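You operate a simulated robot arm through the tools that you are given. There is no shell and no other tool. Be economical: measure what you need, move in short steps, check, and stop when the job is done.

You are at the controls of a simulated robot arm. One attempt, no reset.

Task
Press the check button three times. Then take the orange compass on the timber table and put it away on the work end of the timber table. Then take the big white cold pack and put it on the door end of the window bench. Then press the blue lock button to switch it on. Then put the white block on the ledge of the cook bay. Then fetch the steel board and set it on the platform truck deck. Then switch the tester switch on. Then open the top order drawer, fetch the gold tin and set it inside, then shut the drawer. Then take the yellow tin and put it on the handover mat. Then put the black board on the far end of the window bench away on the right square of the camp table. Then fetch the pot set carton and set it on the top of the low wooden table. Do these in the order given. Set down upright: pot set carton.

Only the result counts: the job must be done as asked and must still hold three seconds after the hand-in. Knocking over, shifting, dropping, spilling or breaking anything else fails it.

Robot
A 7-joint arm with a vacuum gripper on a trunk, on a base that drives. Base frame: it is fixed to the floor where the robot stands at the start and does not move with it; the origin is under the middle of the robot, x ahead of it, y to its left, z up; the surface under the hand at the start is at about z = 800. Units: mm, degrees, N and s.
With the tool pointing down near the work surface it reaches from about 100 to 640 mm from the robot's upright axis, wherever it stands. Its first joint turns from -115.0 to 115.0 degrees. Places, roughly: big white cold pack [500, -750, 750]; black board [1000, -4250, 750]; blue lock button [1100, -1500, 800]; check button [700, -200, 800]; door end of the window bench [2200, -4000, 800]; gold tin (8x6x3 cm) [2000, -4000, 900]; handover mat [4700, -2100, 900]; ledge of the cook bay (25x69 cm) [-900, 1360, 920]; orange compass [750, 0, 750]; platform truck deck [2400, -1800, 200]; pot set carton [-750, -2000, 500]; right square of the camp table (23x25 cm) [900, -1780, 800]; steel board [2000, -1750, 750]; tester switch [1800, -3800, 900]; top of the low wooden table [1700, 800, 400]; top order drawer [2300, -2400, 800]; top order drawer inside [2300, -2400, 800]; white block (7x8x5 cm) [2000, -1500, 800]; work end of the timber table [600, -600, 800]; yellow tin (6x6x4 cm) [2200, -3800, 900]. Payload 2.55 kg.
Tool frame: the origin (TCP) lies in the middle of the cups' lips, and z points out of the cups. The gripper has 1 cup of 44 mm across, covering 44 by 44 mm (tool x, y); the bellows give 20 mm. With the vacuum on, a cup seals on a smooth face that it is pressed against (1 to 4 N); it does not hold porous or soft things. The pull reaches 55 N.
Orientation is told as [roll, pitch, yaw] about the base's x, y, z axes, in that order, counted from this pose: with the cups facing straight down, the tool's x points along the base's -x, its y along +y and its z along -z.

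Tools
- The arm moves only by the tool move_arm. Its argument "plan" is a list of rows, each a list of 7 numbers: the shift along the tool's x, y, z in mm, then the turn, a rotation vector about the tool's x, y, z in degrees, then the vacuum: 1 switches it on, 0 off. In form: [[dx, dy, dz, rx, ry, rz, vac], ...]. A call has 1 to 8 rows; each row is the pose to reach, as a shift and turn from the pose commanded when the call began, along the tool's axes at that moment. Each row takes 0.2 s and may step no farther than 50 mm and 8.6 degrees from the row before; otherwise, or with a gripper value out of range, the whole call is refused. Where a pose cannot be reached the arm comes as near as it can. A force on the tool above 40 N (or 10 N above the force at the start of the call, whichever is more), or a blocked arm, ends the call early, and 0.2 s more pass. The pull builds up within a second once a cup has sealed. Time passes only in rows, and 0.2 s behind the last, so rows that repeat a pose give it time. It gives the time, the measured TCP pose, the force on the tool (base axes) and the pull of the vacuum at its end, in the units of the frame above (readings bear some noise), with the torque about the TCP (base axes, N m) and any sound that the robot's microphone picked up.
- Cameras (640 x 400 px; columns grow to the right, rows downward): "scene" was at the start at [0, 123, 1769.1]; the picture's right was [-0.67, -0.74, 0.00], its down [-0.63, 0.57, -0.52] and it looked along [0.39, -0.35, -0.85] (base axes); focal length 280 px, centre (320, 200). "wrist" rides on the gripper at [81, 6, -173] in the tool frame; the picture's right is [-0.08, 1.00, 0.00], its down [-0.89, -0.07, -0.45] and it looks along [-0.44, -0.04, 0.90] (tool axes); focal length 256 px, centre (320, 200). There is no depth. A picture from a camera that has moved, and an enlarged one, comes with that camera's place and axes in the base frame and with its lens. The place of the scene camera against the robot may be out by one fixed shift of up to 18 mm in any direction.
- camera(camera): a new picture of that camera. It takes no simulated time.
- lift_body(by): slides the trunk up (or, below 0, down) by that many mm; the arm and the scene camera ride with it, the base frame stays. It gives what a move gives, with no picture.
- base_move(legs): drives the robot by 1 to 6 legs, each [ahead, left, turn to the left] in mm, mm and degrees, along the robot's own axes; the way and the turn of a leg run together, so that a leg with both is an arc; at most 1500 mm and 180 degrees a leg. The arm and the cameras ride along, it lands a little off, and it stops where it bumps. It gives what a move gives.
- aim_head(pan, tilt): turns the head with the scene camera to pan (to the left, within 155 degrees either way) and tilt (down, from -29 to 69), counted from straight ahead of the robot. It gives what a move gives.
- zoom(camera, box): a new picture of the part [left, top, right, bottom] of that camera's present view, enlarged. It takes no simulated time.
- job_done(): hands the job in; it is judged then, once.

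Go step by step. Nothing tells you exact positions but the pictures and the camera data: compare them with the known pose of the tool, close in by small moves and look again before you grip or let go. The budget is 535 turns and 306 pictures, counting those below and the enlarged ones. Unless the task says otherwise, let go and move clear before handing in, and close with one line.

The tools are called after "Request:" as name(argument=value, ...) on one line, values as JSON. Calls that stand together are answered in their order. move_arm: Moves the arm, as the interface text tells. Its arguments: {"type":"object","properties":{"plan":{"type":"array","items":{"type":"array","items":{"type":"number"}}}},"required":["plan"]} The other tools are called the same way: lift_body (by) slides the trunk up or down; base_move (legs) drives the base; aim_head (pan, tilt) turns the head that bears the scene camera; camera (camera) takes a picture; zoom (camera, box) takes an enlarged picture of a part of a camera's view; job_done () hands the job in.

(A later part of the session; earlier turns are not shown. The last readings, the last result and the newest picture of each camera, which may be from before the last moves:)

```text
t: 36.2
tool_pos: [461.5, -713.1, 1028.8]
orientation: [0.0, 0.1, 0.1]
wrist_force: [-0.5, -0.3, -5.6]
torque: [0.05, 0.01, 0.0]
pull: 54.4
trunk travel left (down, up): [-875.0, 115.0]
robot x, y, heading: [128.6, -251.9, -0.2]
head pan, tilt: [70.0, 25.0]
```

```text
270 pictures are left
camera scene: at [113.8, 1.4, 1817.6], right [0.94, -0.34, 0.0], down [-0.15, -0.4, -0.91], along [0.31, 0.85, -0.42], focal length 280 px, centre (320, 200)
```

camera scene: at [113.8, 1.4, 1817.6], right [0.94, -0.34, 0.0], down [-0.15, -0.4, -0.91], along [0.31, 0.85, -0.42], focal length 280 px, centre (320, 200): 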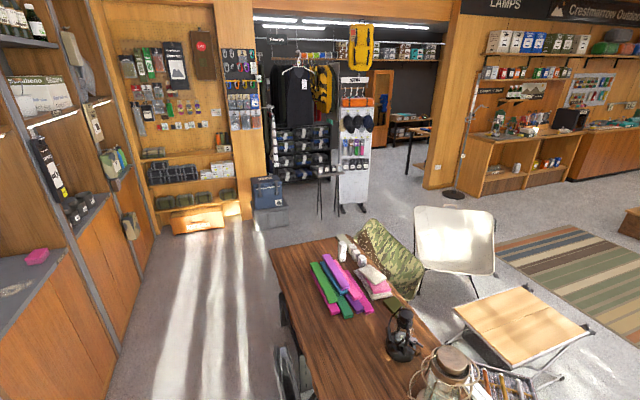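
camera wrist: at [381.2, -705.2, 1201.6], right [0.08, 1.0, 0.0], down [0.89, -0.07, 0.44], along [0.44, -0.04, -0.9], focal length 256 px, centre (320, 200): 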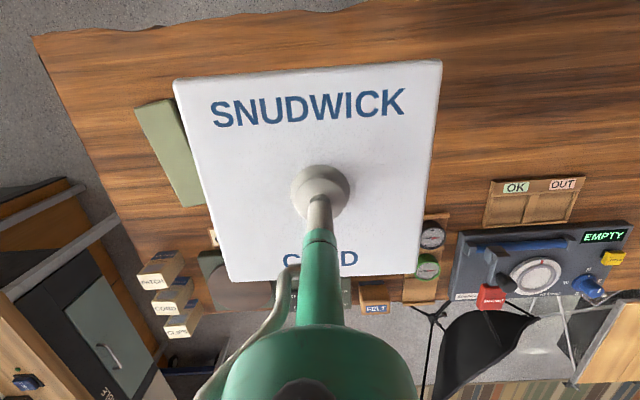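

I have the layout now: camp table and partition beyond, window bench at about y -4000, and a corridor near x = 0 to 500. I'll tuck the pack in and back off.

Request:
move_arm(plan=[[-15, 45, 0, 0, 0, 0, 1], [-30, 92, 0, 0, 0, 0, 1], [-45, 139, 0, 0, 0, 0, 1], [-50, 188, 0, 0, 0, 0, 1], [-55, 237, 0, 0, 0, 0, 1], [-55, 286, 0, 0, 0, 0, 1], [-55, 335, 0, 0, 0, 0, 1], [-55, 384, 0, 0, 0, 0, 1]])

Request:
base_move(legs=[[-280, 0, 0]])

Request:
aim_head(pan=-90, tilt=65)

Request:
camera(camera="scene")

Request:
aim_head(pan=-150, tilt=60)

Request:
camera(camera="scene")

```text
t: 38.0
tool_pos: [516.0, -322.9, 1030.6]
orientation: [-0.3, 0.2, -0.1]
wrist_force: [-0.4, 0.5, -6.0]
torque: [0.01, -0.01, 0.01]
pull: 55.5
trunk travel left (down, up): [-875.0, 115.0]
robot x, y, heading: [129.9, -250.1, 0.1]
head pan, tilt: [70.0, 25.0]
```

```text
t: 40.0
tool_pos: [228.4, -326.3, 1029.3]
orientation: [-0.2, 0.0, -0.2]
wrist_force: [0.2, 0.1, -6.8]
torque: [0.0, -0.03, -0.01]
pull: 54.9
trunk travel left (down, up): [-875.0, 115.0]
robot x, y, heading: [-151.8, -250.4, -0.4]
head pan, tilt: [70.0, 25.0]
```

```text
t: 42.4
tool_pos: [229.8, -326.4, 1030.8]
orientation: [-0.2, 0.2, -0.2]
wrist_force: [-1.2, 0.5, -5.3]
torque: [0.05, 0.02, 0.06]
pull: 54.8
trunk travel left (down, up): [-875.0, 115.0]
robot x, y, heading: [-154.1, -256.0, -0.3]
head pan, tilt: [-90.0, 65.0]
```

```text
269 pictures are left
camera scene: at [-204.5, -144.7, 1761.9], right [-1.0, 0.0, 0.0], down [0.0, 0.91, -0.42], along [0.0, -0.42, -0.91], focal length 280 px, centre (320, 200)
```

scene: 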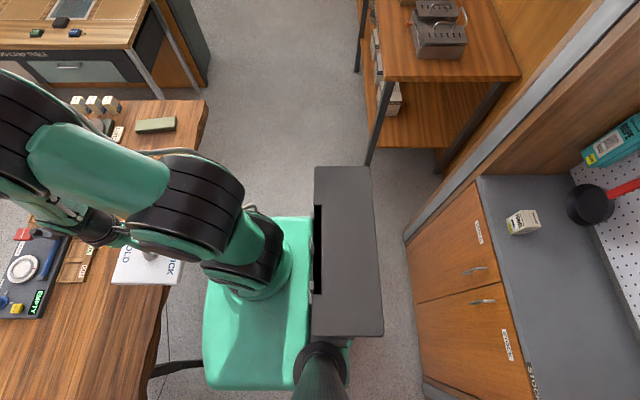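

```text
t: 43.7
tool_pos: [228.7, -326.1, 1029.6]
orientation: [-0.3, 0.2, -0.1]
wrist_force: [-1.0, 0.8, -4.6]
torque: [0.03, 0.0, 0.0]
pull: 54.9
trunk travel left (down, up): [-875.0, 115.0]
robot x, y, heading: [-156.4, -252.5, -0.4]
head pan, tilt: [-150.0, 60.0]
```

```text
268 pictures are left
camera scene: at [-262.2, -117.2, 1767.5], right [-0.5, 0.87, 0.0], down [0.75, 0.43, -0.5], along [-0.43, -0.25, -0.87], focal length 280 px, centre (320, 200)
```

scene: 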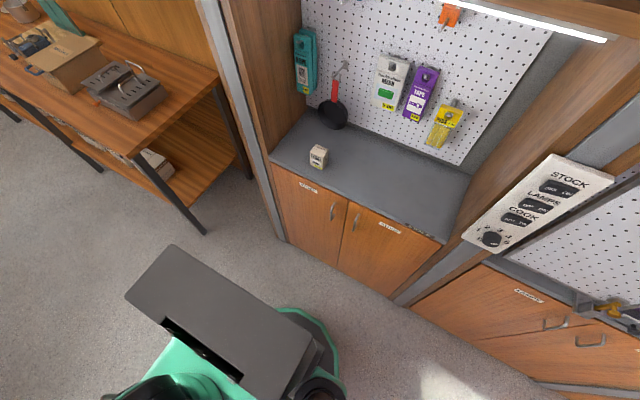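

I see the base has about 280 mm clearance radius and the corridor is wide enough. I'll turn right and drive down the aisle.

Request:
base_move(legs=[[0, 0, -90], [0, 100, 0], [1400, 0, 0]])

Request:
aim_head(pan=30, tilt=25)

Request:
camera(camera="scene")

```text
t: 55.4
tool_pos: [-176.3, -2046.3, 1029.6]
orientation: [-0.1, 0.2, -91.1]
wrist_force: [-0.4, -0.1, -5.6]
torque: [0.01, -0.04, 0.0]
pull: 54.6
trunk travel left (down, up): [-875.0, 115.0]
robot x, y, heading: [-95.6, -1661.4, -91.0]
head pan, tilt: [-150.0, 60.0]
```

```text
t: 58.1
tool_pos: [-177.0, -2047.2, 1030.0]
orientation: [-0.3, 0.1, -91.2]
wrist_force: [-0.3, -0.3, -5.0]
torque: [0.01, -0.02, 0.0]
pull: 54.7
trunk travel left (down, up): [-875.0, 115.0]
robot x, y, heading: [-96.4, -1663.0, -91.3]
head pan, tilt: [30.0, 25.0]
```

```text
267 pictures are left
camera scene: at [135.2, -1695.8, 1817.5], right [-0.88, -0.48, 0.0], down [-0.2, 0.37, -0.91], along [0.44, -0.79, -0.42], focal length 280 px, centre (320, 200)
```

scene: 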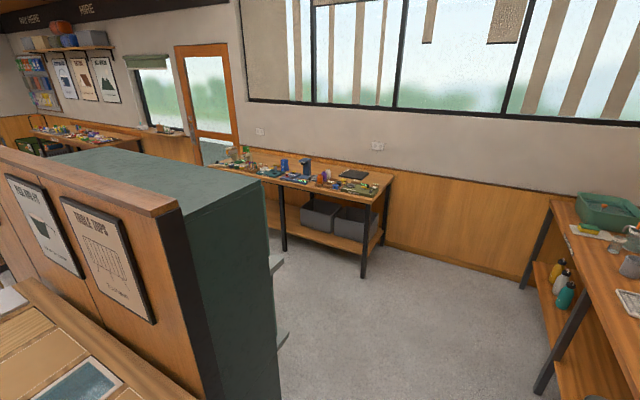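

Window bench is straight behind the partition under the window. I'll continue forward and look again.

Request:
base_move(legs=[[1200, 0, 1], [0, 300, 0]])

Request:
aim_head(pan=45, tilt=25)

Request:
camera(camera="scene")

Request:
aim_head(pan=95, tilt=30)

Request:
camera(camera="scene")

```text
t: 65.9
tool_pos: [84.3, -3281.5, 1030.1]
orientation: [-0.2, 0.1, -92.2]
wrist_force: [0.9, 0.6, -6.1]
torque: [0.01, -0.03, -0.01]
pull: 54.4
trunk travel left (down, up): [-875.0, 115.0]
robot x, y, heading: [166.9, -2901.0, -92.5]
head pan, tilt: [30.0, 25.0]
```

```text
t: 66.7
tool_pos: [83.7, -3282.9, 1030.0]
orientation: [-0.1, 0.0, -92.2]
wrist_force: [-0.4, -0.2, -4.8]
torque: [0.0, -0.01, -0.02]
pull: 54.9
trunk travel left (down, up): [-875.0, 115.0]
robot x, y, heading: [173.1, -2897.6, -92.0]
head pan, tilt: [45.0, 25.0]
```

```text
266 pictures are left
camera scene: at [421.6, -2923.6, 1817.6], right [-0.73, -0.68, 0.0], down [-0.29, 0.31, -0.91], along [0.62, -0.67, -0.42], focal length 280 px, centre (320, 200)
```

scene: 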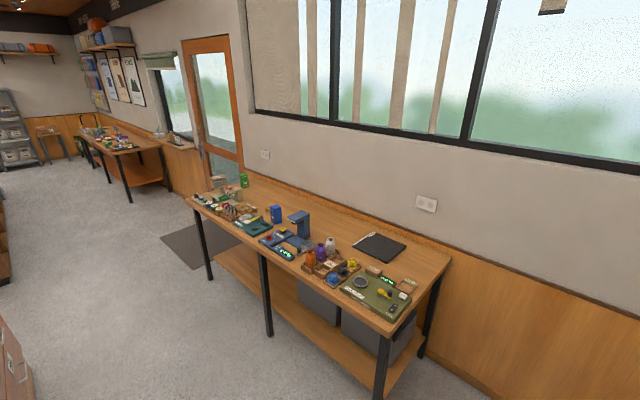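

```text
t: 67.9
tool_pos: [83.1, -3281.7, 1029.2]
orientation: [-0.2, 0.1, -92.2]
wrist_force: [-0.2, 0.9, -5.9]
torque: [0.05, -0.02, 0.01]
pull: 54.5
trunk travel left (down, up): [-875.0, 115.0]
robot x, y, heading: [175.8, -2898.6, -92.2]
head pan, tilt: [95.0, 30.0]
```

```text
265 pictures are left
camera scene: at [449.8, -2851.6, 1809.6], right [0.05, -1.0, 0.0], down [-0.5, -0.02, -0.87], along [0.86, 0.04, -0.5], focal length 280 px, centre (320, 200)
```

scene: 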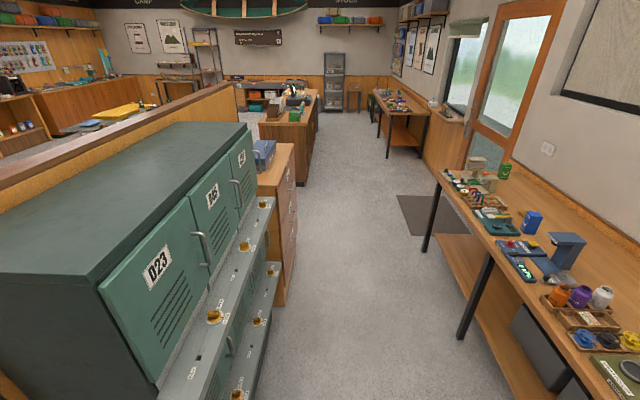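

The aisle is clear. I'll zoom in on the bench to study its ends and objects.

Request:
aim_head(pan=50, tilt=30)

Request:
zoom(camera="scene", box=[180, 110, 420, 260])

Request:
zoom(camera="scene", box=[320, 170, 500, 282])

```text
t: 69.0
tool_pos: [85.6, -3282.0, 1030.3]
orientation: [-0.2, 0.1, -92.3]
wrist_force: [0.2, 0.4, -5.9]
torque: [0.04, -0.02, 0.03]
pull: 55.2
trunk travel left (down, up): [-875.0, 115.0]
robot x, y, heading: [170.5, -2901.9, -92.2]
head pan, tilt: [50.0, 30.0]
```

```text
2.67 times, centred on (300, 185) of scene
camera zoom: at [426.5, -2916.6, 1809.6], right [-0.67, -0.74, 0.0], down [-0.37, 0.34, -0.87], along [0.64, -0.58, -0.5], focal length 748 px, centre (373, 240)
```

zoom: 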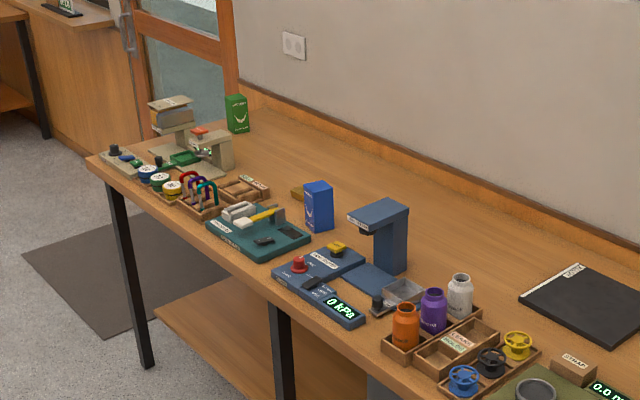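

```text
3.56 times, centred on (410, 226) of scene
camera zoom: at [426.5, -2916.6, 1809.6], right [-0.67, -0.74, 0.0], down [-0.37, 0.34, -0.87], along [0.64, -0.58, -0.5], focal length 997 px, centre (0, 108)
```

zoom: 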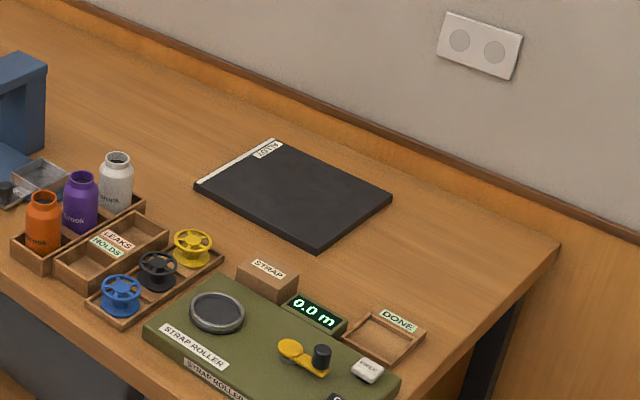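

Bench items are mostly along the front edge, with free wood behind them at the door end. I'll drive along the aisle toward the door end and look closer.

Request:
base_move(legs=[[0, 0, 2.2], [0, 1450, 0], [0, 300, 0]])

Request:
aim_head(pan=5, tilt=42)

Request:
camera(camera="scene")

Request:
camera(camera="wrist")

```text
t: 78.0
tool_pos: [1811.6, -3258.0, 1030.0]
orientation: [-0.2, 0.1, -88.5]
wrist_force: [-0.5, 0.2, -5.7]
torque: [0.02, -0.01, 0.01]
pull: 54.3
trunk travel left (down, up): [-875.0, 115.0]
robot x, y, heading: [1873.6, -2871.5, -88.5]
head pan, tilt: [50.0, 30.0]
```

```text
t: 79.1
tool_pos: [1812.0, -3258.5, 1029.6]
orientation: [-0.1, 0.1, -88.4]
wrist_force: [0.0, -0.4, -5.7]
torque: [0.04, -0.02, -0.03]
pull: 54.8
trunk travel left (down, up): [-875.0, 115.0]
robot x, y, heading: [1876.2, -2869.8, -88.7]
head pan, tilt: [5.0, 42.0]
```

```text
262 pictures are left
camera scene: at [2068.0, -2898.7, 1791.3], right [-0.99, -0.11, 0.0], down [-0.08, 0.66, -0.74], along [0.08, -0.74, -0.67], focal length 280 px, centre (320, 200)
```

scene: 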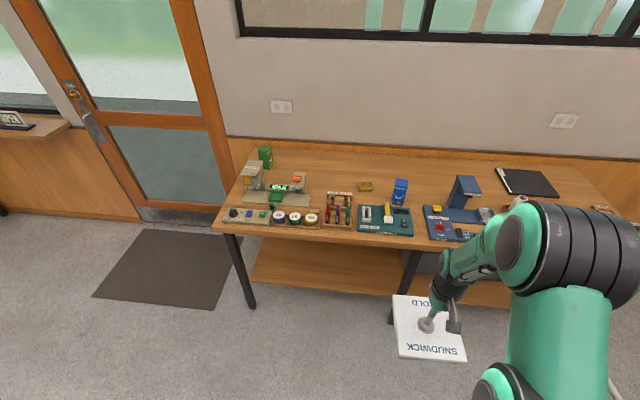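

```text
261 pictures are left
camera wrist: at [1816.9, -3178.3, 1201.8], right [1.0, -0.05, 0.0], down [-0.05, -0.89, 0.44], along [-0.03, -0.44, -0.9], focal length 256 px, centre (320, 200)
```

wrist: 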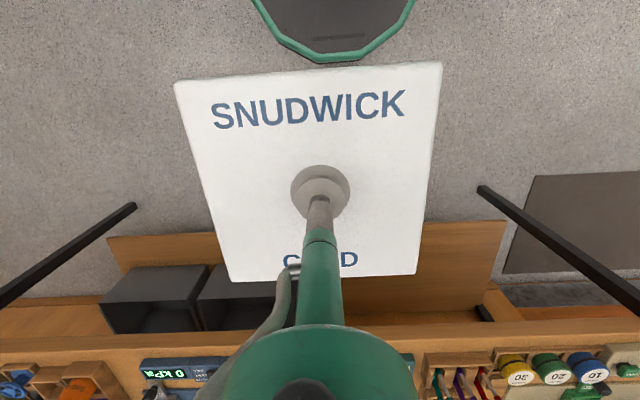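

Bench surface is at about z 848, front edge y ≈ -3695. Free spot on the door end is around [2130, -4110]. I'll raise the trunk and pack for clearance, then approach.

Request:
lift_body(by=70)

Request:
base_move(legs=[[0, 0, -1.5], [0, 255, 0], [450, 0, 0]])

Request:
camera(camera="scene")

Request:
camera(camera="wrist")

```text
t: 80.2
tool_pos: [1810.9, -3258.9, 1099.1]
orientation: [-0.3, 0.2, -88.5]
wrist_force: [-1.1, -0.3, -5.7]
torque: [0.03, -0.03, 0.0]
pull: 54.8
trunk travel left (down, up): [-945.0, 45.0]
robot x, y, heading: [1875.6, -2873.9, -88.3]
head pan, tilt: [5.0, 42.0]
```

```text
t: 84.8
tool_pos: [2054.0, -3713.0, 1100.3]
orientation: [-0.2, 0.1, -90.1]
wrist_force: [0.4, 0.0, -6.2]
torque: [0.01, -0.02, 0.01]
pull: 55.1
trunk travel left (down, up): [-945.0, 45.0]
robot x, y, heading: [2127.5, -3327.2, -89.9]
head pan, tilt: [5.0, 42.0]
```

```text
260 pictures are left
camera scene: at [2321.1, -3360.6, 1861.3], right [-1.0, -0.08, 0.0], down [-0.06, 0.67, -0.74], along [0.06, -0.74, -0.67], focal length 280 px, centre (320, 200)
```

scene: 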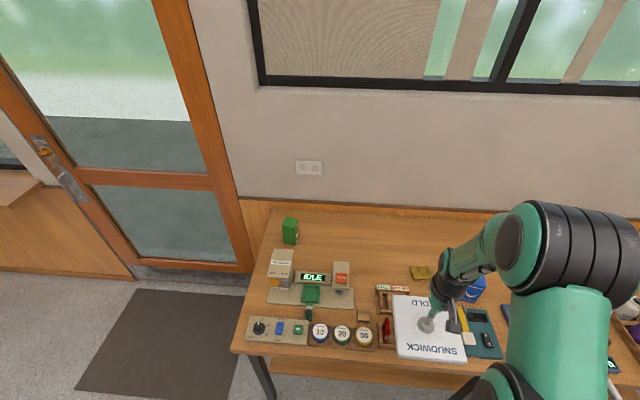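

```text
259 pictures are left
camera wrist: at [2061.9, -3633.1, 1271.7], right [1.0, -0.08, 0.0], down [-0.07, -0.89, 0.44], along [-0.04, -0.44, -0.9], focal length 256 px, centre (320, 200)
```

wrist: 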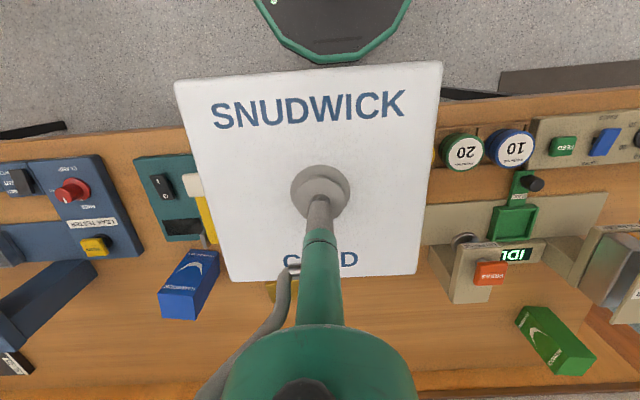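

Free spot confirmed: gold tin at [1965, -4042], scale block x > 2235. I'll target the pack centre at [2125, -4105], drive slightly forward, and extend at height.

Request:
base_move(legs=[[155, 0, 0]])

Request:
move_arm(plan=[[-45, 15, 0, 0, 0, 0, 1], [-90, 30, 0, 0, 0, 0, 1], [-135, 45, 0, 0, 0, 0, 1], [-180, 60, 0, 0, 0, 0, 1], [-220, 71, 0, 0, 0, 0, 1]])

Request:
camera(camera="wrist")

Request:
camera(camera="scene")

```text
t: 86.2
tool_pos: [2053.9, -3869.6, 1100.6]
orientation: [-0.1, 0.1, -90.1]
wrist_force: [0.0, -0.5, -5.6]
torque: [0.02, -0.02, 0.01]
pull: 54.8
trunk travel left (down, up): [-945.0, 45.0]
robot x, y, heading: [2126.2, -3487.9, -89.8]
head pan, tilt: [5.0, 42.0]
```

```text
t: 87.4
tool_pos: [2128.3, -4092.5, 1097.2]
orientation: [-0.3, 0.4, -90.2]
wrist_force: [0.7, 0.5, -6.0]
torque: [0.03, -0.05, -0.01]
pull: 54.5
trunk travel left (down, up): [-945.0, 45.0]
robot x, y, heading: [2127.2, -3483.9, -90.1]
head pan, tilt: [5.0, 42.0]
```

```text
258 pictures are left
camera wrist: at [2134.9, -4013.4, 1270.1], right [1.0, -0.08, 0.0], down [-0.07, -0.9, 0.44], along [-0.04, -0.44, -0.9], focal length 256 px, centre (320, 200)
```

wrist: 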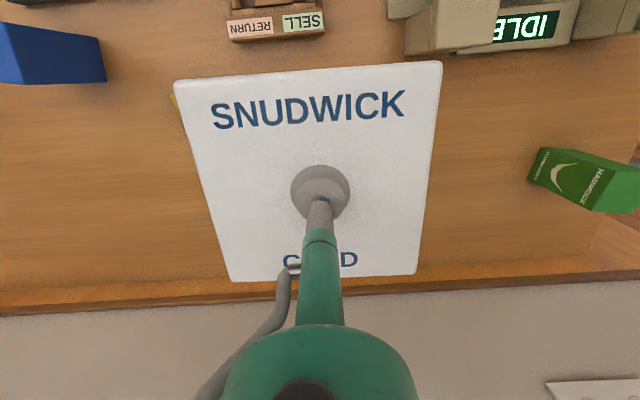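

```text
257 pictures are left
camera scene: at [2321.3, -3520.5, 1861.2], right [-1.0, -0.08, 0.0], down [-0.06, 0.67, -0.74], along [0.06, -0.74, -0.67], focal length 280 px, centre (320, 200)
```

scene: 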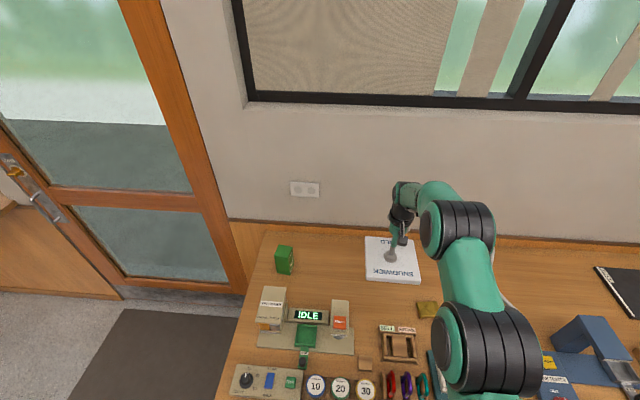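

Position is good. I'm lowering the pack.

Request:
move_arm(plan=[[0, 0, 50, 0, 0, 0, 1], [0, 0, 100, 0, 0, 0, 1], [0, 0, 150, 0, 0, 0, 1], [0, 0, 185, 0, 0, 0, 1], [0, 0, 195, 0, 0, 0, 1]])

Request:
camera(camera="scene")

```text
t: 88.6
tool_pos: [2124.9, -4088.4, 901.6]
orientation: [-0.1, 0.1, -90.2]
wrist_force: [0.4, 0.2, -5.3]
torque: [0.01, -0.06, -0.01]
pull: 55.1
trunk travel left (down, up): [-945.0, 45.0]
robot x, y, heading: [2128.1, -3480.9, -90.2]
head pan, tilt: [5.0, 42.0]
```

```text
256 pictures are left
camera scene: at [2320.6, -3517.6, 1861.3], right [-1.0, -0.08, 0.0], down [-0.06, 0.67, -0.74], along [0.06, -0.74, -0.67], focal length 280 px, centre (320, 200)
```

scene: 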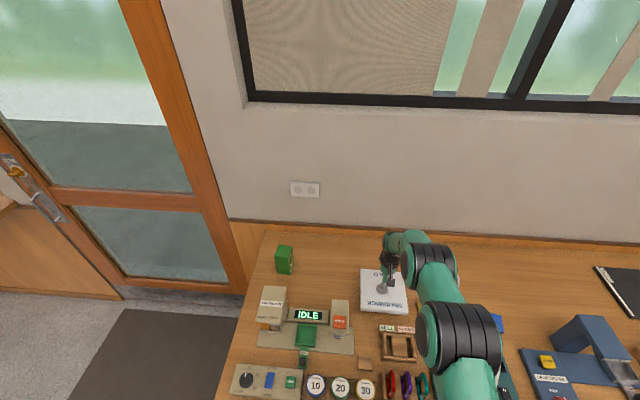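

Request:
move_arm(plan=[[0, 0, 5, 0, 0, 0, 1], [0, 0, 10, 0, 0, 0, 1], [0, 0, 15, 0, 0, 0, 1], [0, 0, 20, 0, 0, 0, 1]])

```text
t: 89.6
tool_pos: [2124.8, -4088.5, 884.5]
orientation: [-0.1, 0.2, -90.2]
wrist_force: [-0.1, -0.1, -6.1]
torque: [0.03, -0.02, 0.0]
pull: 54.9
trunk travel left (down, up): [-945.0, 45.0]
robot x, y, heading: [2130.9, -3485.4, -90.2]
head pan, tilt: [5.0, 42.0]
```

Request:
move_arm(plan=[[0, 0, 4, 0, 0, 0, 1], [0, 0, 8, 0, 0, 0, 1], [0, 0, 11, 0, 0, 0, 1]])

```text
t: 90.4
tool_pos: [2123.9, -4089.2, 873.7]
orientation: [-0.2, 0.0, -90.1]
wrist_force: [1.9, 3.4, 4.1]
torque: [-0.16, 0.35, -0.07]
pull: 54.8
trunk travel left (down, up): [-945.0, 45.0]
robot x, y, heading: [2126.9, -3488.1, -90.0]
head pan, tilt: [5.0, 42.0]
```

Contact with the bench. I release and rise.

Request:
move_arm(plan=[[0, 0, 0, 0, 0, 0, 0], [0, 0, 0, 0, 0, 0, 0], [0, 0, -1, 0, 0, 0, 0], [0, 0, -15, 0, 0, 0, 0], [0, 0, -50, 0, 0, 0, 0], [0, 0, -100, 0, 0, 0, 0], [0, 0, -150, 0, 0, 0, 0], [0, 0, -200, 0, 0, 0, 0]])

Request:
camera(camera="wrist")

```text
t: 92.2
tool_pos: [2122.0, -4088.8, 1073.1]
orientation: [-0.1, 0.2, -90.1]
wrist_force: [-0.6, 0.9, 0.4]
torque: [-0.02, -0.01, -0.04]
pull: 0.0
trunk travel left (down, up): [-945.0, 45.0]
robot x, y, heading: [2124.5, -3486.2, -90.1]
head pan, tilt: [5.0, 42.0]
```

```text
255 pictures are left
camera wrist: at [2129.0, -4009.7, 1244.8], right [1.0, -0.08, 0.0], down [-0.07, -0.89, 0.44], along [-0.04, -0.44, -0.9], focal length 256 px, centre (320, 200)
```

wrist: 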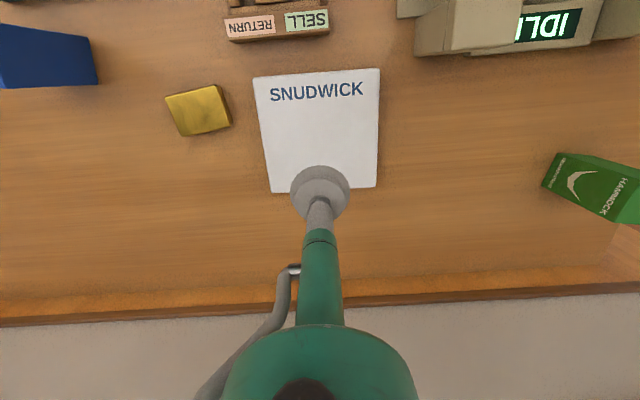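

The pack is placed. Next is the blue lock button on the camp table. I'll retract and go round via the gap east of the drawer unit.

Request:
move_arm(plan=[[45, 0, 0, 0, 0, 0, 0], [90, 0, 0, 0, 0, 0, 0], [135, 0, 0, 0, 0, 0, 0], [180, 0, 0, 0, 0, 0, 0], [220, 0, 0, 0, 0, 0, 0]])

Request:
base_move(legs=[[-550, 0, 0], [0, 500, 0]])

Request:
aim_head(pan=120, tilt=30)

Request:
camera(camera="scene")

Request:
aim_head(pan=155, tilt=40)

Request:
camera(camera="scene")

```text
t: 93.4
tool_pos: [2127.9, -3871.5, 1074.1]
orientation: [-0.1, 0.1, -90.2]
wrist_force: [-0.1, 0.1, 1.1]
torque: [-0.05, 0.01, -0.01]
pull: 0.1
trunk travel left (down, up): [-945.0, 45.0]
robot x, y, heading: [2126.8, -3483.8, -90.1]
head pan, tilt: [5.0, 42.0]
```

```text
t: 99.2
tool_pos: [2629.8, -3327.3, 1074.6]
orientation: [-0.2, 0.3, -91.8]
wrist_force: [-0.1, -0.4, 0.0]
torque: [-0.03, 0.04, 0.02]
pull: 0.0
trunk travel left (down, up): [-945.0, 45.0]
robot x, y, heading: [2637.4, -2942.5, -91.5]
head pan, tilt: [5.0, 42.0]
```

```text
t: 101.1
tool_pos: [2629.2, -3326.5, 1072.9]
orientation: [-0.1, 0.0, -91.8]
wrist_force: [-0.6, 0.0, -0.5]
torque: [-0.05, 0.03, -0.01]
pull: 0.2
trunk travel left (down, up): [-945.0, 45.0]
robot x, y, heading: [2639.9, -2938.9, -91.6]
head pan, tilt: [120.0, 30.0]
```

```text
254 pictures are left
camera scene: at [2907.8, -2850.5, 1879.6], right [0.47, -0.88, 0.0], down [-0.44, -0.24, -0.87], along [0.76, 0.41, -0.5], focal length 280 px, centre (320, 200)
```

scene: 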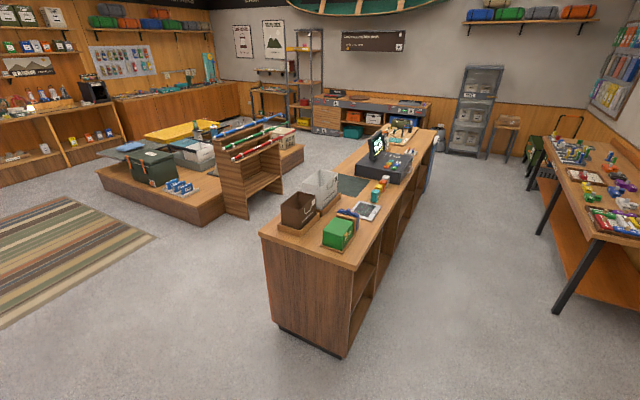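

```text
t: 102.1
tool_pos: [2628.9, -3325.5, 1073.6]
orientation: [-0.1, 0.1, -91.8]
wrist_force: [1.1, 0.2, 0.7]
torque: [0.02, -0.05, 0.0]
pull: 0.1
trunk travel left (down, up): [-945.0, 45.0]
robot x, y, heading: [2640.0, -2939.7, -91.7]
head pan, tilt: [154.7, 40.0]
```

```text
253 pictures are left
camera scene: at [2866.9, -2817.6, 1864.2], right [0.89, -0.46, 0.0], down [-0.29, -0.57, -0.77], along [0.35, 0.68, -0.64], focal length 280 px, centre (320, 200)
```

scene: 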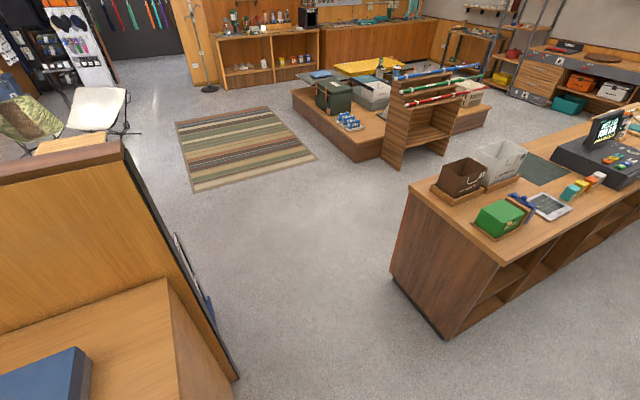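

The gap is wide. I'll drive round to the front of the camp table.

Request:
base_move(legs=[[0, 0, 1.6], [0, 600, 0], [-1400, 0, 0], [-500, 0, 0], [0, -1000, 0]])

Request:
aim_head(pan=-30, tilt=35)

Request:
camera(camera="scene")

```text
t: 119.9
tool_pos: [2144.4, -1411.3, 1074.1]
orientation: [0.0, 0.0, -89.7]
wrist_force: [-0.7, -0.4, 0.1]
torque: [0.01, 0.03, -0.01]
pull: 0.1
trunk travel left (down, up): [-945.0, 45.0]
robot x, y, heading: [2139.4, -1025.0, -89.7]
head pan, tilt: [154.7, 40.0]
```

```text
t: 122.7
tool_pos: [2145.0, -1409.8, 1073.4]
orientation: [-0.2, 0.0, -89.8]
wrist_force: [-0.6, -0.4, -0.2]
torque: [0.0, 0.0, 0.0]
pull: 0.0
trunk travel left (down, up): [-945.0, 45.0]
robot x, y, heading: [2141.2, -1020.5, -89.7]
head pan, tilt: [-30.0, 35.0]
```

```text
252 pictures are left
camera scene: at [2284.3, -1047.6, 1871.8], right [-0.87, 0.49, 0.0], down [0.28, 0.5, -0.82], along [-0.41, -0.71, -0.57], focal length 280 px, centre (320, 200)
```

scene: 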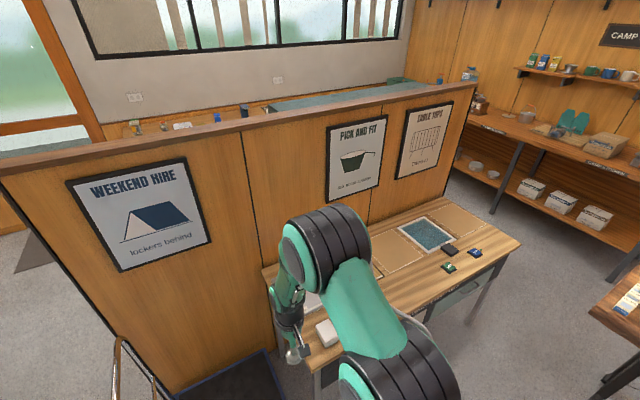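

Request:
zoom(camera="scene", box=[280, 190, 536, 350])

Request:
base_move(legs=[[0, -950, 0]])

Request:
aim_head(pan=5, tilt=50)

Request:
camera(camera="scene")

Request:
camera(camera="wrist")

```text
2.50 times, centred on (408, 270) of scene
camera zoom: at [2284.3, -1047.6, 1871.8], right [-0.87, 0.49, 0.0], down [0.28, 0.5, -0.82], along [-0.41, -0.71, -0.57], focal length 701 px, centre (100, 25)
```

zoom: 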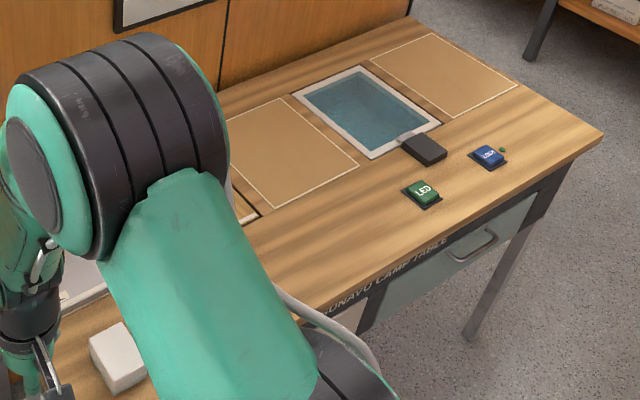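

```text
t: 127.6
tool_pos: [1206.2, -1418.1, 1073.8]
orientation: [-0.1, 0.1, -89.2]
wrist_force: [-0.2, -0.9, -0.2]
torque: [0.03, 0.0, -0.01]
pull: 0.1
trunk travel left (down, up): [-945.0, 45.0]
robot x, y, heading: [1199.9, -1034.2, -89.2]
head pan, tilt: [-30.0, 35.0]
```

```text
t: 128.6
tool_pos: [1204.7, -1420.4, 1073.0]
orientation: [-0.1, 0.1, -89.3]
wrist_force: [0.3, -0.4, -0.1]
torque: [-0.01, 0.01, -0.01]
pull: 0.1
trunk travel left (down, up): [-945.0, 45.0]
robot x, y, heading: [1198.7, -1030.8, -89.1]
head pan, tilt: [5.0, 50.0]
```

```text
250 pictures are left
camera scene: at [1392.1, -1054.8, 1850.1], right [-1.0, -0.1, 0.0], down [-0.08, 0.76, -0.64], along [0.06, -0.64, -0.77], focal length 280 px, centre (320, 200)
```

scene: 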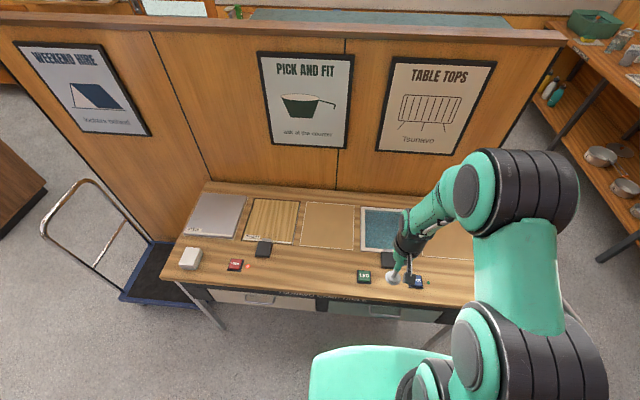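

```text
249 pictures are left
camera wrist: at [1211.3, -1339.2, 1245.5], right [1.0, -0.07, 0.0], down [-0.06, -0.89, 0.44], along [-0.03, -0.44, -0.9], focal length 256 px, centre (320, 200)
```

wrist: 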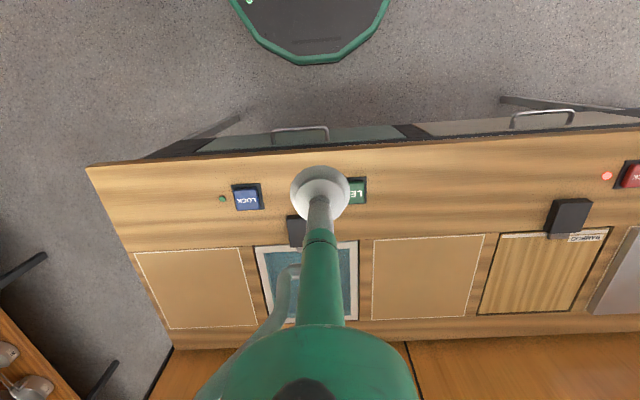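

The blue LOCK button is at about [1064, -1535, 823]. I'll check its light and move nearer.

Request:
zoom(camera="wrist", box=[200, 165, 296, 225])

Request:
move_arm(plan=[[0, -35, 30, 0, 0, 0, 0], [0, -70, 65, 0, 0, 0, 0], [0, -105, 100, 0, 0, 0, 0], [-20, -138, 130, 0, 0, 0, 0]])

Request:
camera(camera="wrist")

```text
6.67 times, centred on (248, 195) of wrist
camera zoom: at [1211.3, -1339.2, 1245.5], right [1.0, -0.07, 0.0], down [-0.06, -0.89, 0.44], along [-0.03, -0.44, -0.9], focal length 1707 px, centre (800, 233)
```

zoom: 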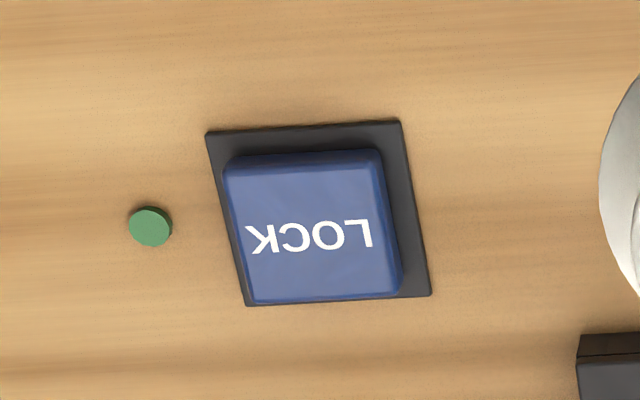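

```text
t: 129.6
tool_pos: [1060.5, -1440.5, 943.9]
orientation: [-0.1, 0.2, -89.3]
wrist_force: [-0.1, -0.4, 0.0]
torque: [0.07, -0.01, -0.02]
pull: 0.1
trunk travel left (down, up): [-945.0, 45.0]
robot x, y, heading: [1201.1, -1033.2, -89.3]
head pan, tilt: [5.0, 50.0]
```

```text
247 pictures are left
camera wrist: at [1065.7, -1361.4, 1115.6], right [1.0, -0.07, 0.0], down [-0.06, -0.89, 0.44], along [-0.03, -0.44, -0.9], focal length 256 px, centre (320, 200)
```

wrist: 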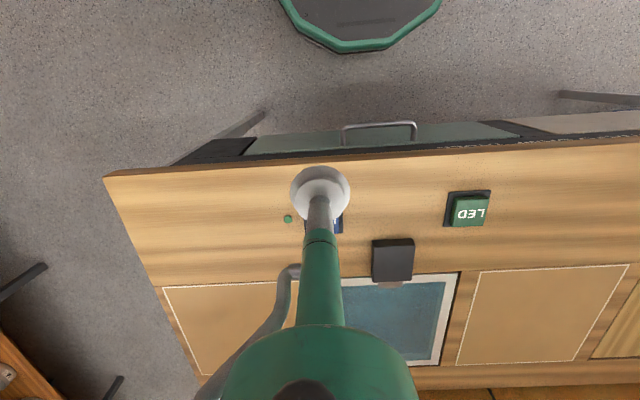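

Request:
move_arm(plan=[[0, 40, 20, 0, 0, 0, 0], [0, 75, 40, 0, 0, 0, 0]])

Request:
zoom(camera="wrist", box=[200, 180, 328, 260])

```text
t: 130.2
tool_pos: [1140.0, -1436.7, 903.3]
orientation: [-0.3, 0.2, -89.3]
wrist_force: [0.6, 0.5, 0.5]
torque: [0.01, 0.06, 0.01]
pull: 0.1
trunk travel left (down, up): [-945.0, 45.0]
robot x, y, heading: [1201.7, -1030.4, -89.6]
head pan, tilt: [5.0, 50.0]
```

```text
5.00 times, centred on (264, 220) of wrist
camera zoom: at [1146.6, -1357.6, 1075.8], right [1.0, -0.07, 0.0], down [-0.06, -0.89, 0.44], along [-0.03, -0.44, -0.9], focal length 1280 px, centre (600, 100)
```

zoom: 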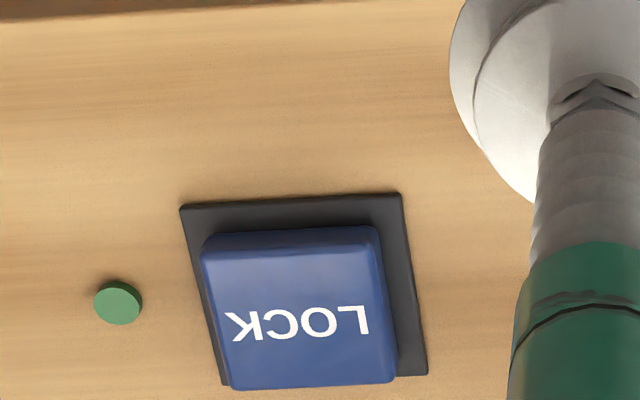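

Button top is at [1059, -1540, 813]. I'm moving over it.

Request:
move_arm(plan=[[-34, -27, 0, 0, 0, 0, 0], [-68, -54, 0, 0, 0, 0, 0], [-103, -81, 0, 0, 0, 0, 0], [-103, -81, 45, 0, 0, 0, 0], [-103, -81, 70, 0, 0, 0, 0]])

Request:
zoom(camera="scene", box=[340, 220, 500, 320])

Request:
camera(camera="wrist")

```text
t: 131.4
tool_pos: [1061.4, -1540.2, 831.0]
orientation: [0.0, 0.1, -89.3]
wrist_force: [0.2, -0.6, -0.3]
torque: [0.02, 0.01, -0.05]
pull: 0.0
trunk travel left (down, up): [-945.0, 45.0]
robot x, y, heading: [1199.7, -1031.8, -89.2]
head pan, tilt: [5.0, 50.0]
```

```text
4.00 times, centred on (420, 270) of scene
camera zoom: at [1391.9, -1054.8, 1850.1], right [-0.99, -0.1, 0.0], down [-0.08, 0.76, -0.64], along [0.06, -0.64, -0.77], focal length 1122 px, centre (-80, -80)
```

zoom: 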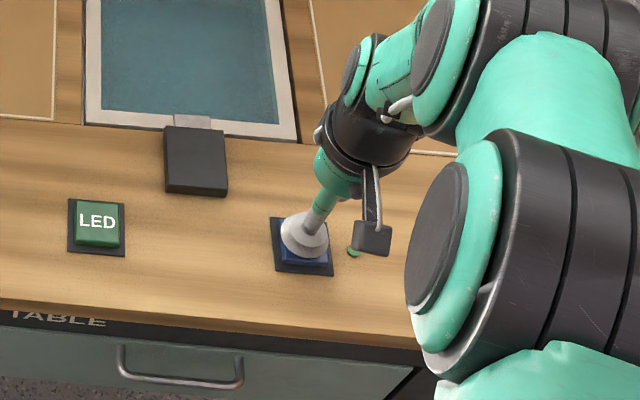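

```text
244 pictures are left
camera wrist: at [1067.9, -1460.7, 1002.8], right [1.0, -0.07, 0.0], down [-0.06, -0.89, 0.44], along [-0.03, -0.44, -0.9], focal length 256 px, centre (320, 200)
```

wrist: 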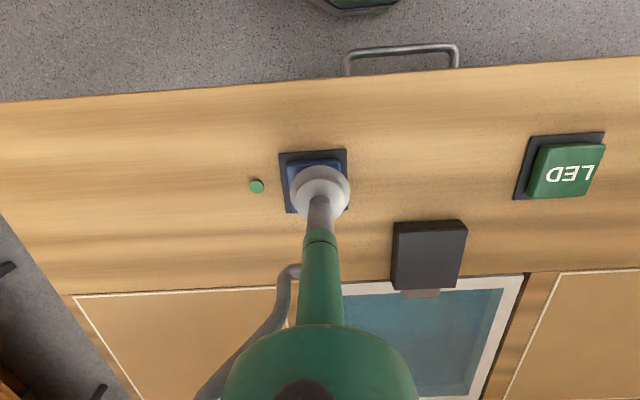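

Request:
move_arm(plan=[[0, 0, 10, 0, 0, 0, 0], [0, 0, 18, 0, 0, 0, 0], [0, 0, 22, 0, 0, 0, 0], [0, 0, 25, 0, 0, 0, 0]])

```text
t: 132.4
tool_pos: [1061.5, -1541.7, 809.7]
orientation: [-0.2, 0.1, -89.3]
wrist_force: [-0.2, -0.7, 1.4]
torque: [0.0, -0.02, -0.02]
pull: 0.1
trunk travel left (down, up): [-945.0, 45.0]
robot x, y, heading: [1199.1, -1032.2, -89.3]
head pan, tilt: [5.0, 50.0]
```

Request:
move_arm(plan=[[0, 0, 4, 0, 0, 0, 0], [0, 0, 7, 0, 0, 0, 0], [0, 0, 7, 0, 0, 0, 0]])

```text
t: 133.2
tool_pos: [1063.4, -1541.3, 801.8]
orientation: [-0.1, 0.1, -89.3]
wrist_force: [-0.9, 1.1, 3.0]
torque: [-0.01, -0.04, -0.01]
pull: 0.1
trunk travel left (down, up): [-945.0, 45.0]
robot x, y, heading: [1196.3, -1031.6, -88.9]
head pan, tilt: [5.0, 50.0]
heard: click
```

A click was heard. I lift off and check the light.

Request:
move_arm(plan=[[0, 0, -10, 0, 0, 0, 0], [0, 0, -30, 0, 0, 0, 0], [0, 0, -80, 0, 0, 0, 0], [30, 0, -110, 0, 0, 0, 0], [75, 0, -130, 0, 0, 0, 0]])

Request:
zoom(camera="wrist", box=[200, 160, 360, 260])

```text
t: 134.4
tool_pos: [1059.3, -1468.6, 931.2]
orientation: [-0.1, 0.1, -89.2]
wrist_force: [0.0, 0.6, -0.2]
torque: [-0.04, -0.02, -0.06]
pull: 0.1
trunk travel left (down, up): [-945.0, 45.0]
robot x, y, heading: [1197.5, -1032.4, -89.1]
head pan, tilt: [5.0, 50.0]
```

```text
4.00 times, centred on (280, 210) of wrist
camera zoom: at [1065.0, -1387.8, 1102.5], right [1.0, -0.07, 0.0], down [-0.06, -0.89, 0.44], along [-0.03, -0.44, -0.9], focal length 1024 px, centre (480, 160)
```

zoom: 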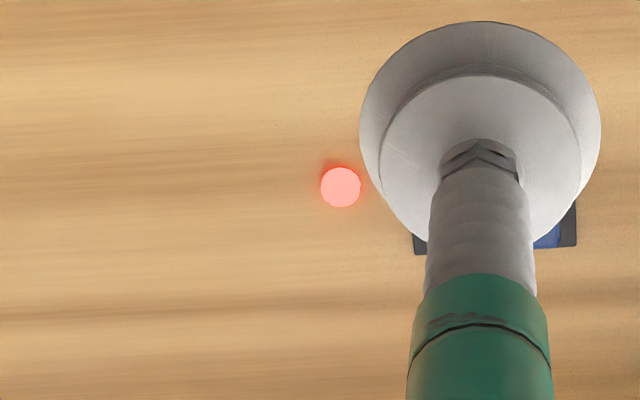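

The light is lit, so the lock is on. Next is the white block at about [1950, -1537], so I'll strafe left.

Request:
move_arm(plan=[[30, 25, -20, 0, 0, 0, 0], [50, 60, -40, 0, 0, 0, 0]])

Request:
base_move(legs=[[0, 690, -0.7]])

Request:
camera(camera="wrist")

Request:
camera(camera="scene")

```text
t: 135.0
tool_pos: [1120.7, -1419.1, 970.7]
orientation: [-0.2, 0.1, -89.3]
wrist_force: [0.1, -0.2, 0.5]
torque: [0.0, 0.01, 0.02]
pull: 0.0
trunk travel left (down, up): [-945.0, 45.0]
robot x, y, heading: [1197.4, -1032.1, -89.3]
head pan, tilt: [5.0, 50.0]
```

```text
t: 138.8
tool_pos: [1820.7, -1410.7, 970.4]
orientation: [-0.2, 0.2, -89.2]
wrist_force: [0.4, -0.2, 0.0]
torque: [0.02, 0.0, -0.02]
pull: 0.1
trunk travel left (down, up): [-945.0, 45.0]
robot x, y, heading: [1899.1, -1023.7, -89.4]
head pan, tilt: [5.0, 50.0]
```

```text
242 pictures are left
camera wrist: at [1826.3, -1332.0, 1141.9], right [1.0, -0.07, 0.0], down [-0.06, -0.89, 0.44], along [-0.03, -0.44, -0.9], focal length 256 px, centre (320, 200)
```

wrist: 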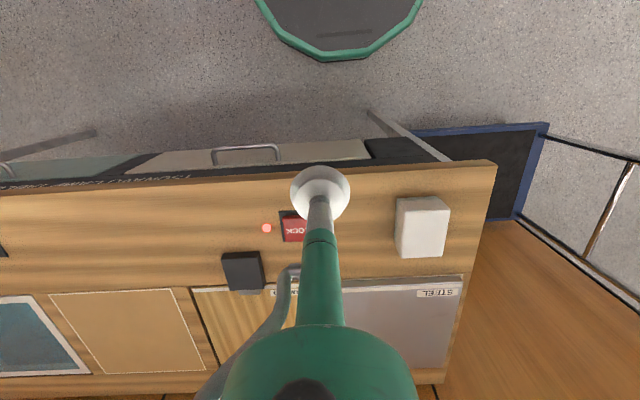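

```text
241 pictures are left
camera scene: at [2092.5, -1046.1, 1850.0], right [-1.0, -0.1, 0.0], down [-0.08, 0.76, -0.64], along [0.06, -0.64, -0.77], focal length 280 px, centre (320, 200)
```

scene: 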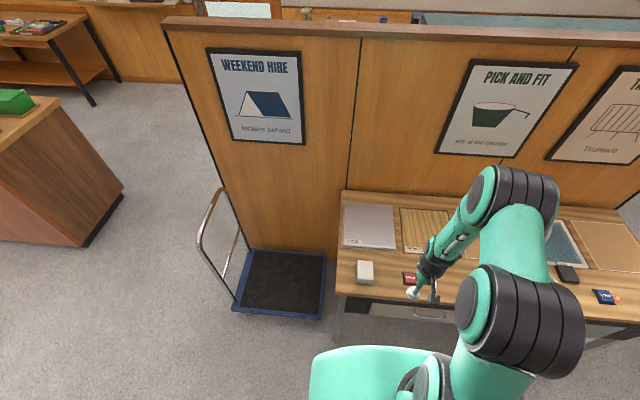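

The white block is at about [1957, -1540, 850]. I'm getting closer.

Request:
move_arm(plan=[[0, 45, 0, 0, 0, 0, 0], [0, 90, 10, 0, 0, 0, 0], [-25, 132, 20, 0, 0, 0, 0], [-50, 132, 40, 0, 0, 0, 0]])

Request:
camera(camera="wrist")

Request:
zoom(camera="scene", box=[320, 230, 448, 310])

```text
t: 139.8
tool_pos: [1951.3, -1460.9, 927.5]
orientation: [-0.1, 0.2, -89.4]
wrist_force: [0.5, -0.2, -0.5]
torque: [0.04, -0.03, -0.01]
pull: 0.1
trunk travel left (down, up): [-945.0, 45.0]
robot x, y, heading: [1899.0, -1027.7, -89.1]
head pan, tilt: [5.0, 50.0]
```

```text
240 pictures are left
camera wrist: at [1957.4, -1382.3, 1100.1], right [1.0, -0.07, 0.0], down [-0.06, -0.89, 0.44], along [-0.03, -0.44, -0.9], focal length 256 px, centre (320, 200)
```

wrist: 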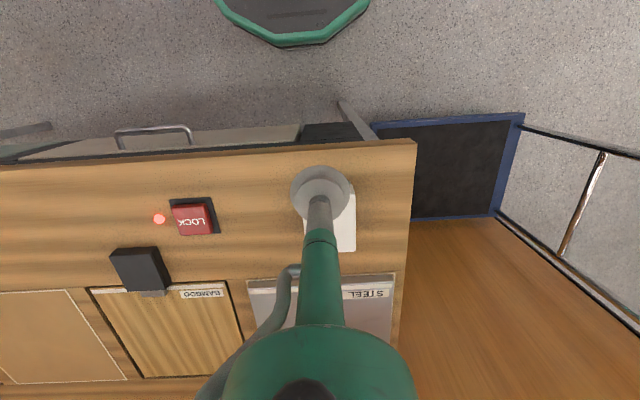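

```text
5.00 times, centred on (384, 270) of scene
camera zoom: at [2091.3, -1047.8, 1850.2], right [-1.0, -0.1, 0.0], down [-0.08, 0.76, -0.64], along [0.06, -0.64, -0.77], focal length 1402 px, centre (0, -150)
```

zoom: 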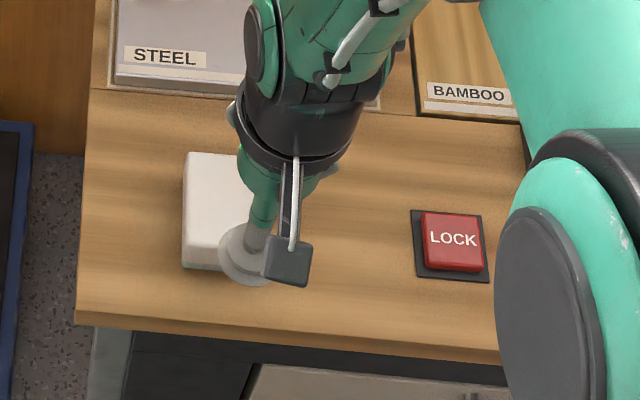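

Request:
move_arm(plan=[[-40, 2, 0, 0, 0, 0, 0], [-79, 2, 5, 0, 0, 0, 0], [-79, 2, 45, 0, 0, 0, 1], [-79, 2, 60, 0, 0, 0, 1], [-79, 2, 68, 0, 0, 0, 1], [-79, 2, 74, 0, 0, 0, 1]])

Request:
camera(camera="wrist")

```text
t: 141.2
tool_pos: [1953.5, -1537.5, 855.1]
orientation: [-0.1, 0.2, -89.3]
wrist_force: [-0.3, -0.4, -0.5]
torque: [0.02, 0.01, 0.0]
pull: 0.0
trunk travel left (down, up): [-945.0, 45.0]
robot x, y, heading: [1900.9, -1020.5, -89.4]
head pan, tilt: [5.0, 50.0]
```

```text
238 pictures are left
camera wrist: at [1960.2, -1457.7, 1027.4], right [1.0, -0.07, 0.0], down [-0.06, -0.89, 0.44], along [-0.03, -0.44, -0.9], focal length 256 px, centre (320, 200)
```

wrist: 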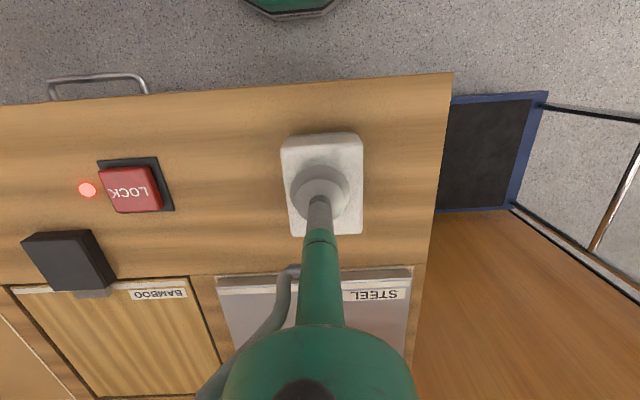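

Well centred. I keep lowering to seal.

Request:
move_arm(plan=[[0, 0, 4, 0, 0, 0, 1], [0, 0, 8, 0, 0, 0, 1], [0, 0, 11, 0, 0, 0, 1], [0, 0, 14, 0, 0, 0, 1], [0, 0, 14, 0, 0, 0, 1]])

```text
t: 142.4
tool_pos: [1954.4, -1537.1, 844.2]
orientation: [-0.1, -0.2, -89.4]
wrist_force: [0.7, 1.6, 23.2]
torque: [0.09, -0.15, 0.0]
pull: 55.4
trunk travel left (down, up): [-945.0, 45.0]
robot x, y, heading: [1899.6, -1026.0, -89.2]
head pan, tilt: [5.0, 50.0]
```

Sealed on the block. I lift it and take the long safe way round through the aisle to the cook bay.

Request:
move_arm(plan=[[0, 0, -20, 0, 0, 0, 1], [0, 0, -65, 0, 0, 0, 1], [0, 0, -110, 0, 0, 0, 1], [40, -10, -140, 0, 0, 0, 1], [80, -20, -170, 0, 0, 0, 1], [125, -30, -190, 0, 0, 0, 1], [160, -40, -210, 0, 0, 0, 1]])

Request:
base_move(legs=[[0, 0, -0.8], [0, 1300, 0], [1400, 0, 0], [480, 0, 0]])

```text
refused: row 4 steps farther than a row can; nothing moved
```

```text
t: 158.3
tool_pos: [3236.0, -3434.1, 841.4]
orientation: [-0.2, 0.1, -89.6]
wrist_force: [-0.1, -0.4, -0.4]
torque: [0.01, 0.22, 0.01]
pull: 54.9
trunk travel left (down, up): [-945.0, 45.0]
robot x, y, heading: [3184.3, -2918.0, -89.4]
head pan, tilt: [5.0, 50.0]
```

The lift was refused and the base drove with the block still low. It looks like nothing was hit, but I'll check with pictures.

Request:
camera(camera="wrist")

Request:
aim_head(pan=-150, tilt=25)

Request:
camera(camera="scene")

```text
237 pictures are left
camera wrist: at [3242.6, -3354.8, 1013.2], right [1.0, -0.07, 0.0], down [-0.06, -0.89, 0.44], along [-0.03, -0.44, -0.9], focal length 256 px, centre (320, 200)
```

wrist: 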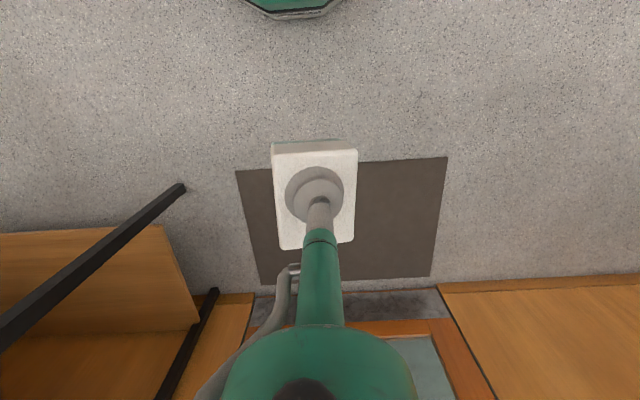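

```text
t: 160.7
tool_pos: [3235.8, -3434.5, 841.9]
orientation: [-0.1, 0.2, -89.6]
wrist_force: [-0.5, 0.3, 0.6]
torque: [0.02, 0.22, 0.0]
pull: 54.8
trunk travel left (down, up): [-945.0, 45.0]
robot x, y, heading: [3180.2, -2919.6, -89.6]
head pan, tilt: [-150.0, 25.0]
```

```text
236 pictures are left
camera scene: at [3321.5, -2787.4, 1887.5], right [0.86, 0.51, 0.0], down [0.21, -0.36, -0.91], along [-0.46, 0.78, -0.42], focal length 280 px, centre (320, 200)
```

scene: 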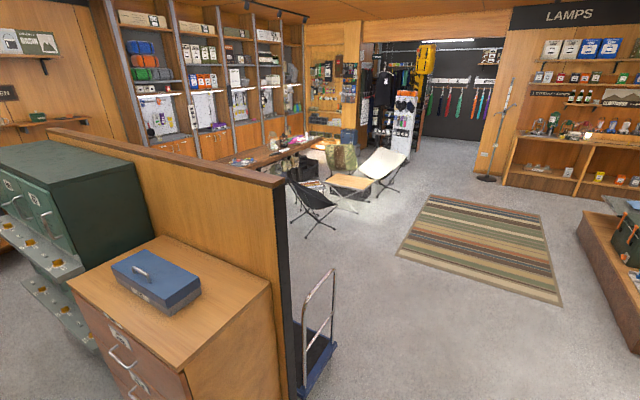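

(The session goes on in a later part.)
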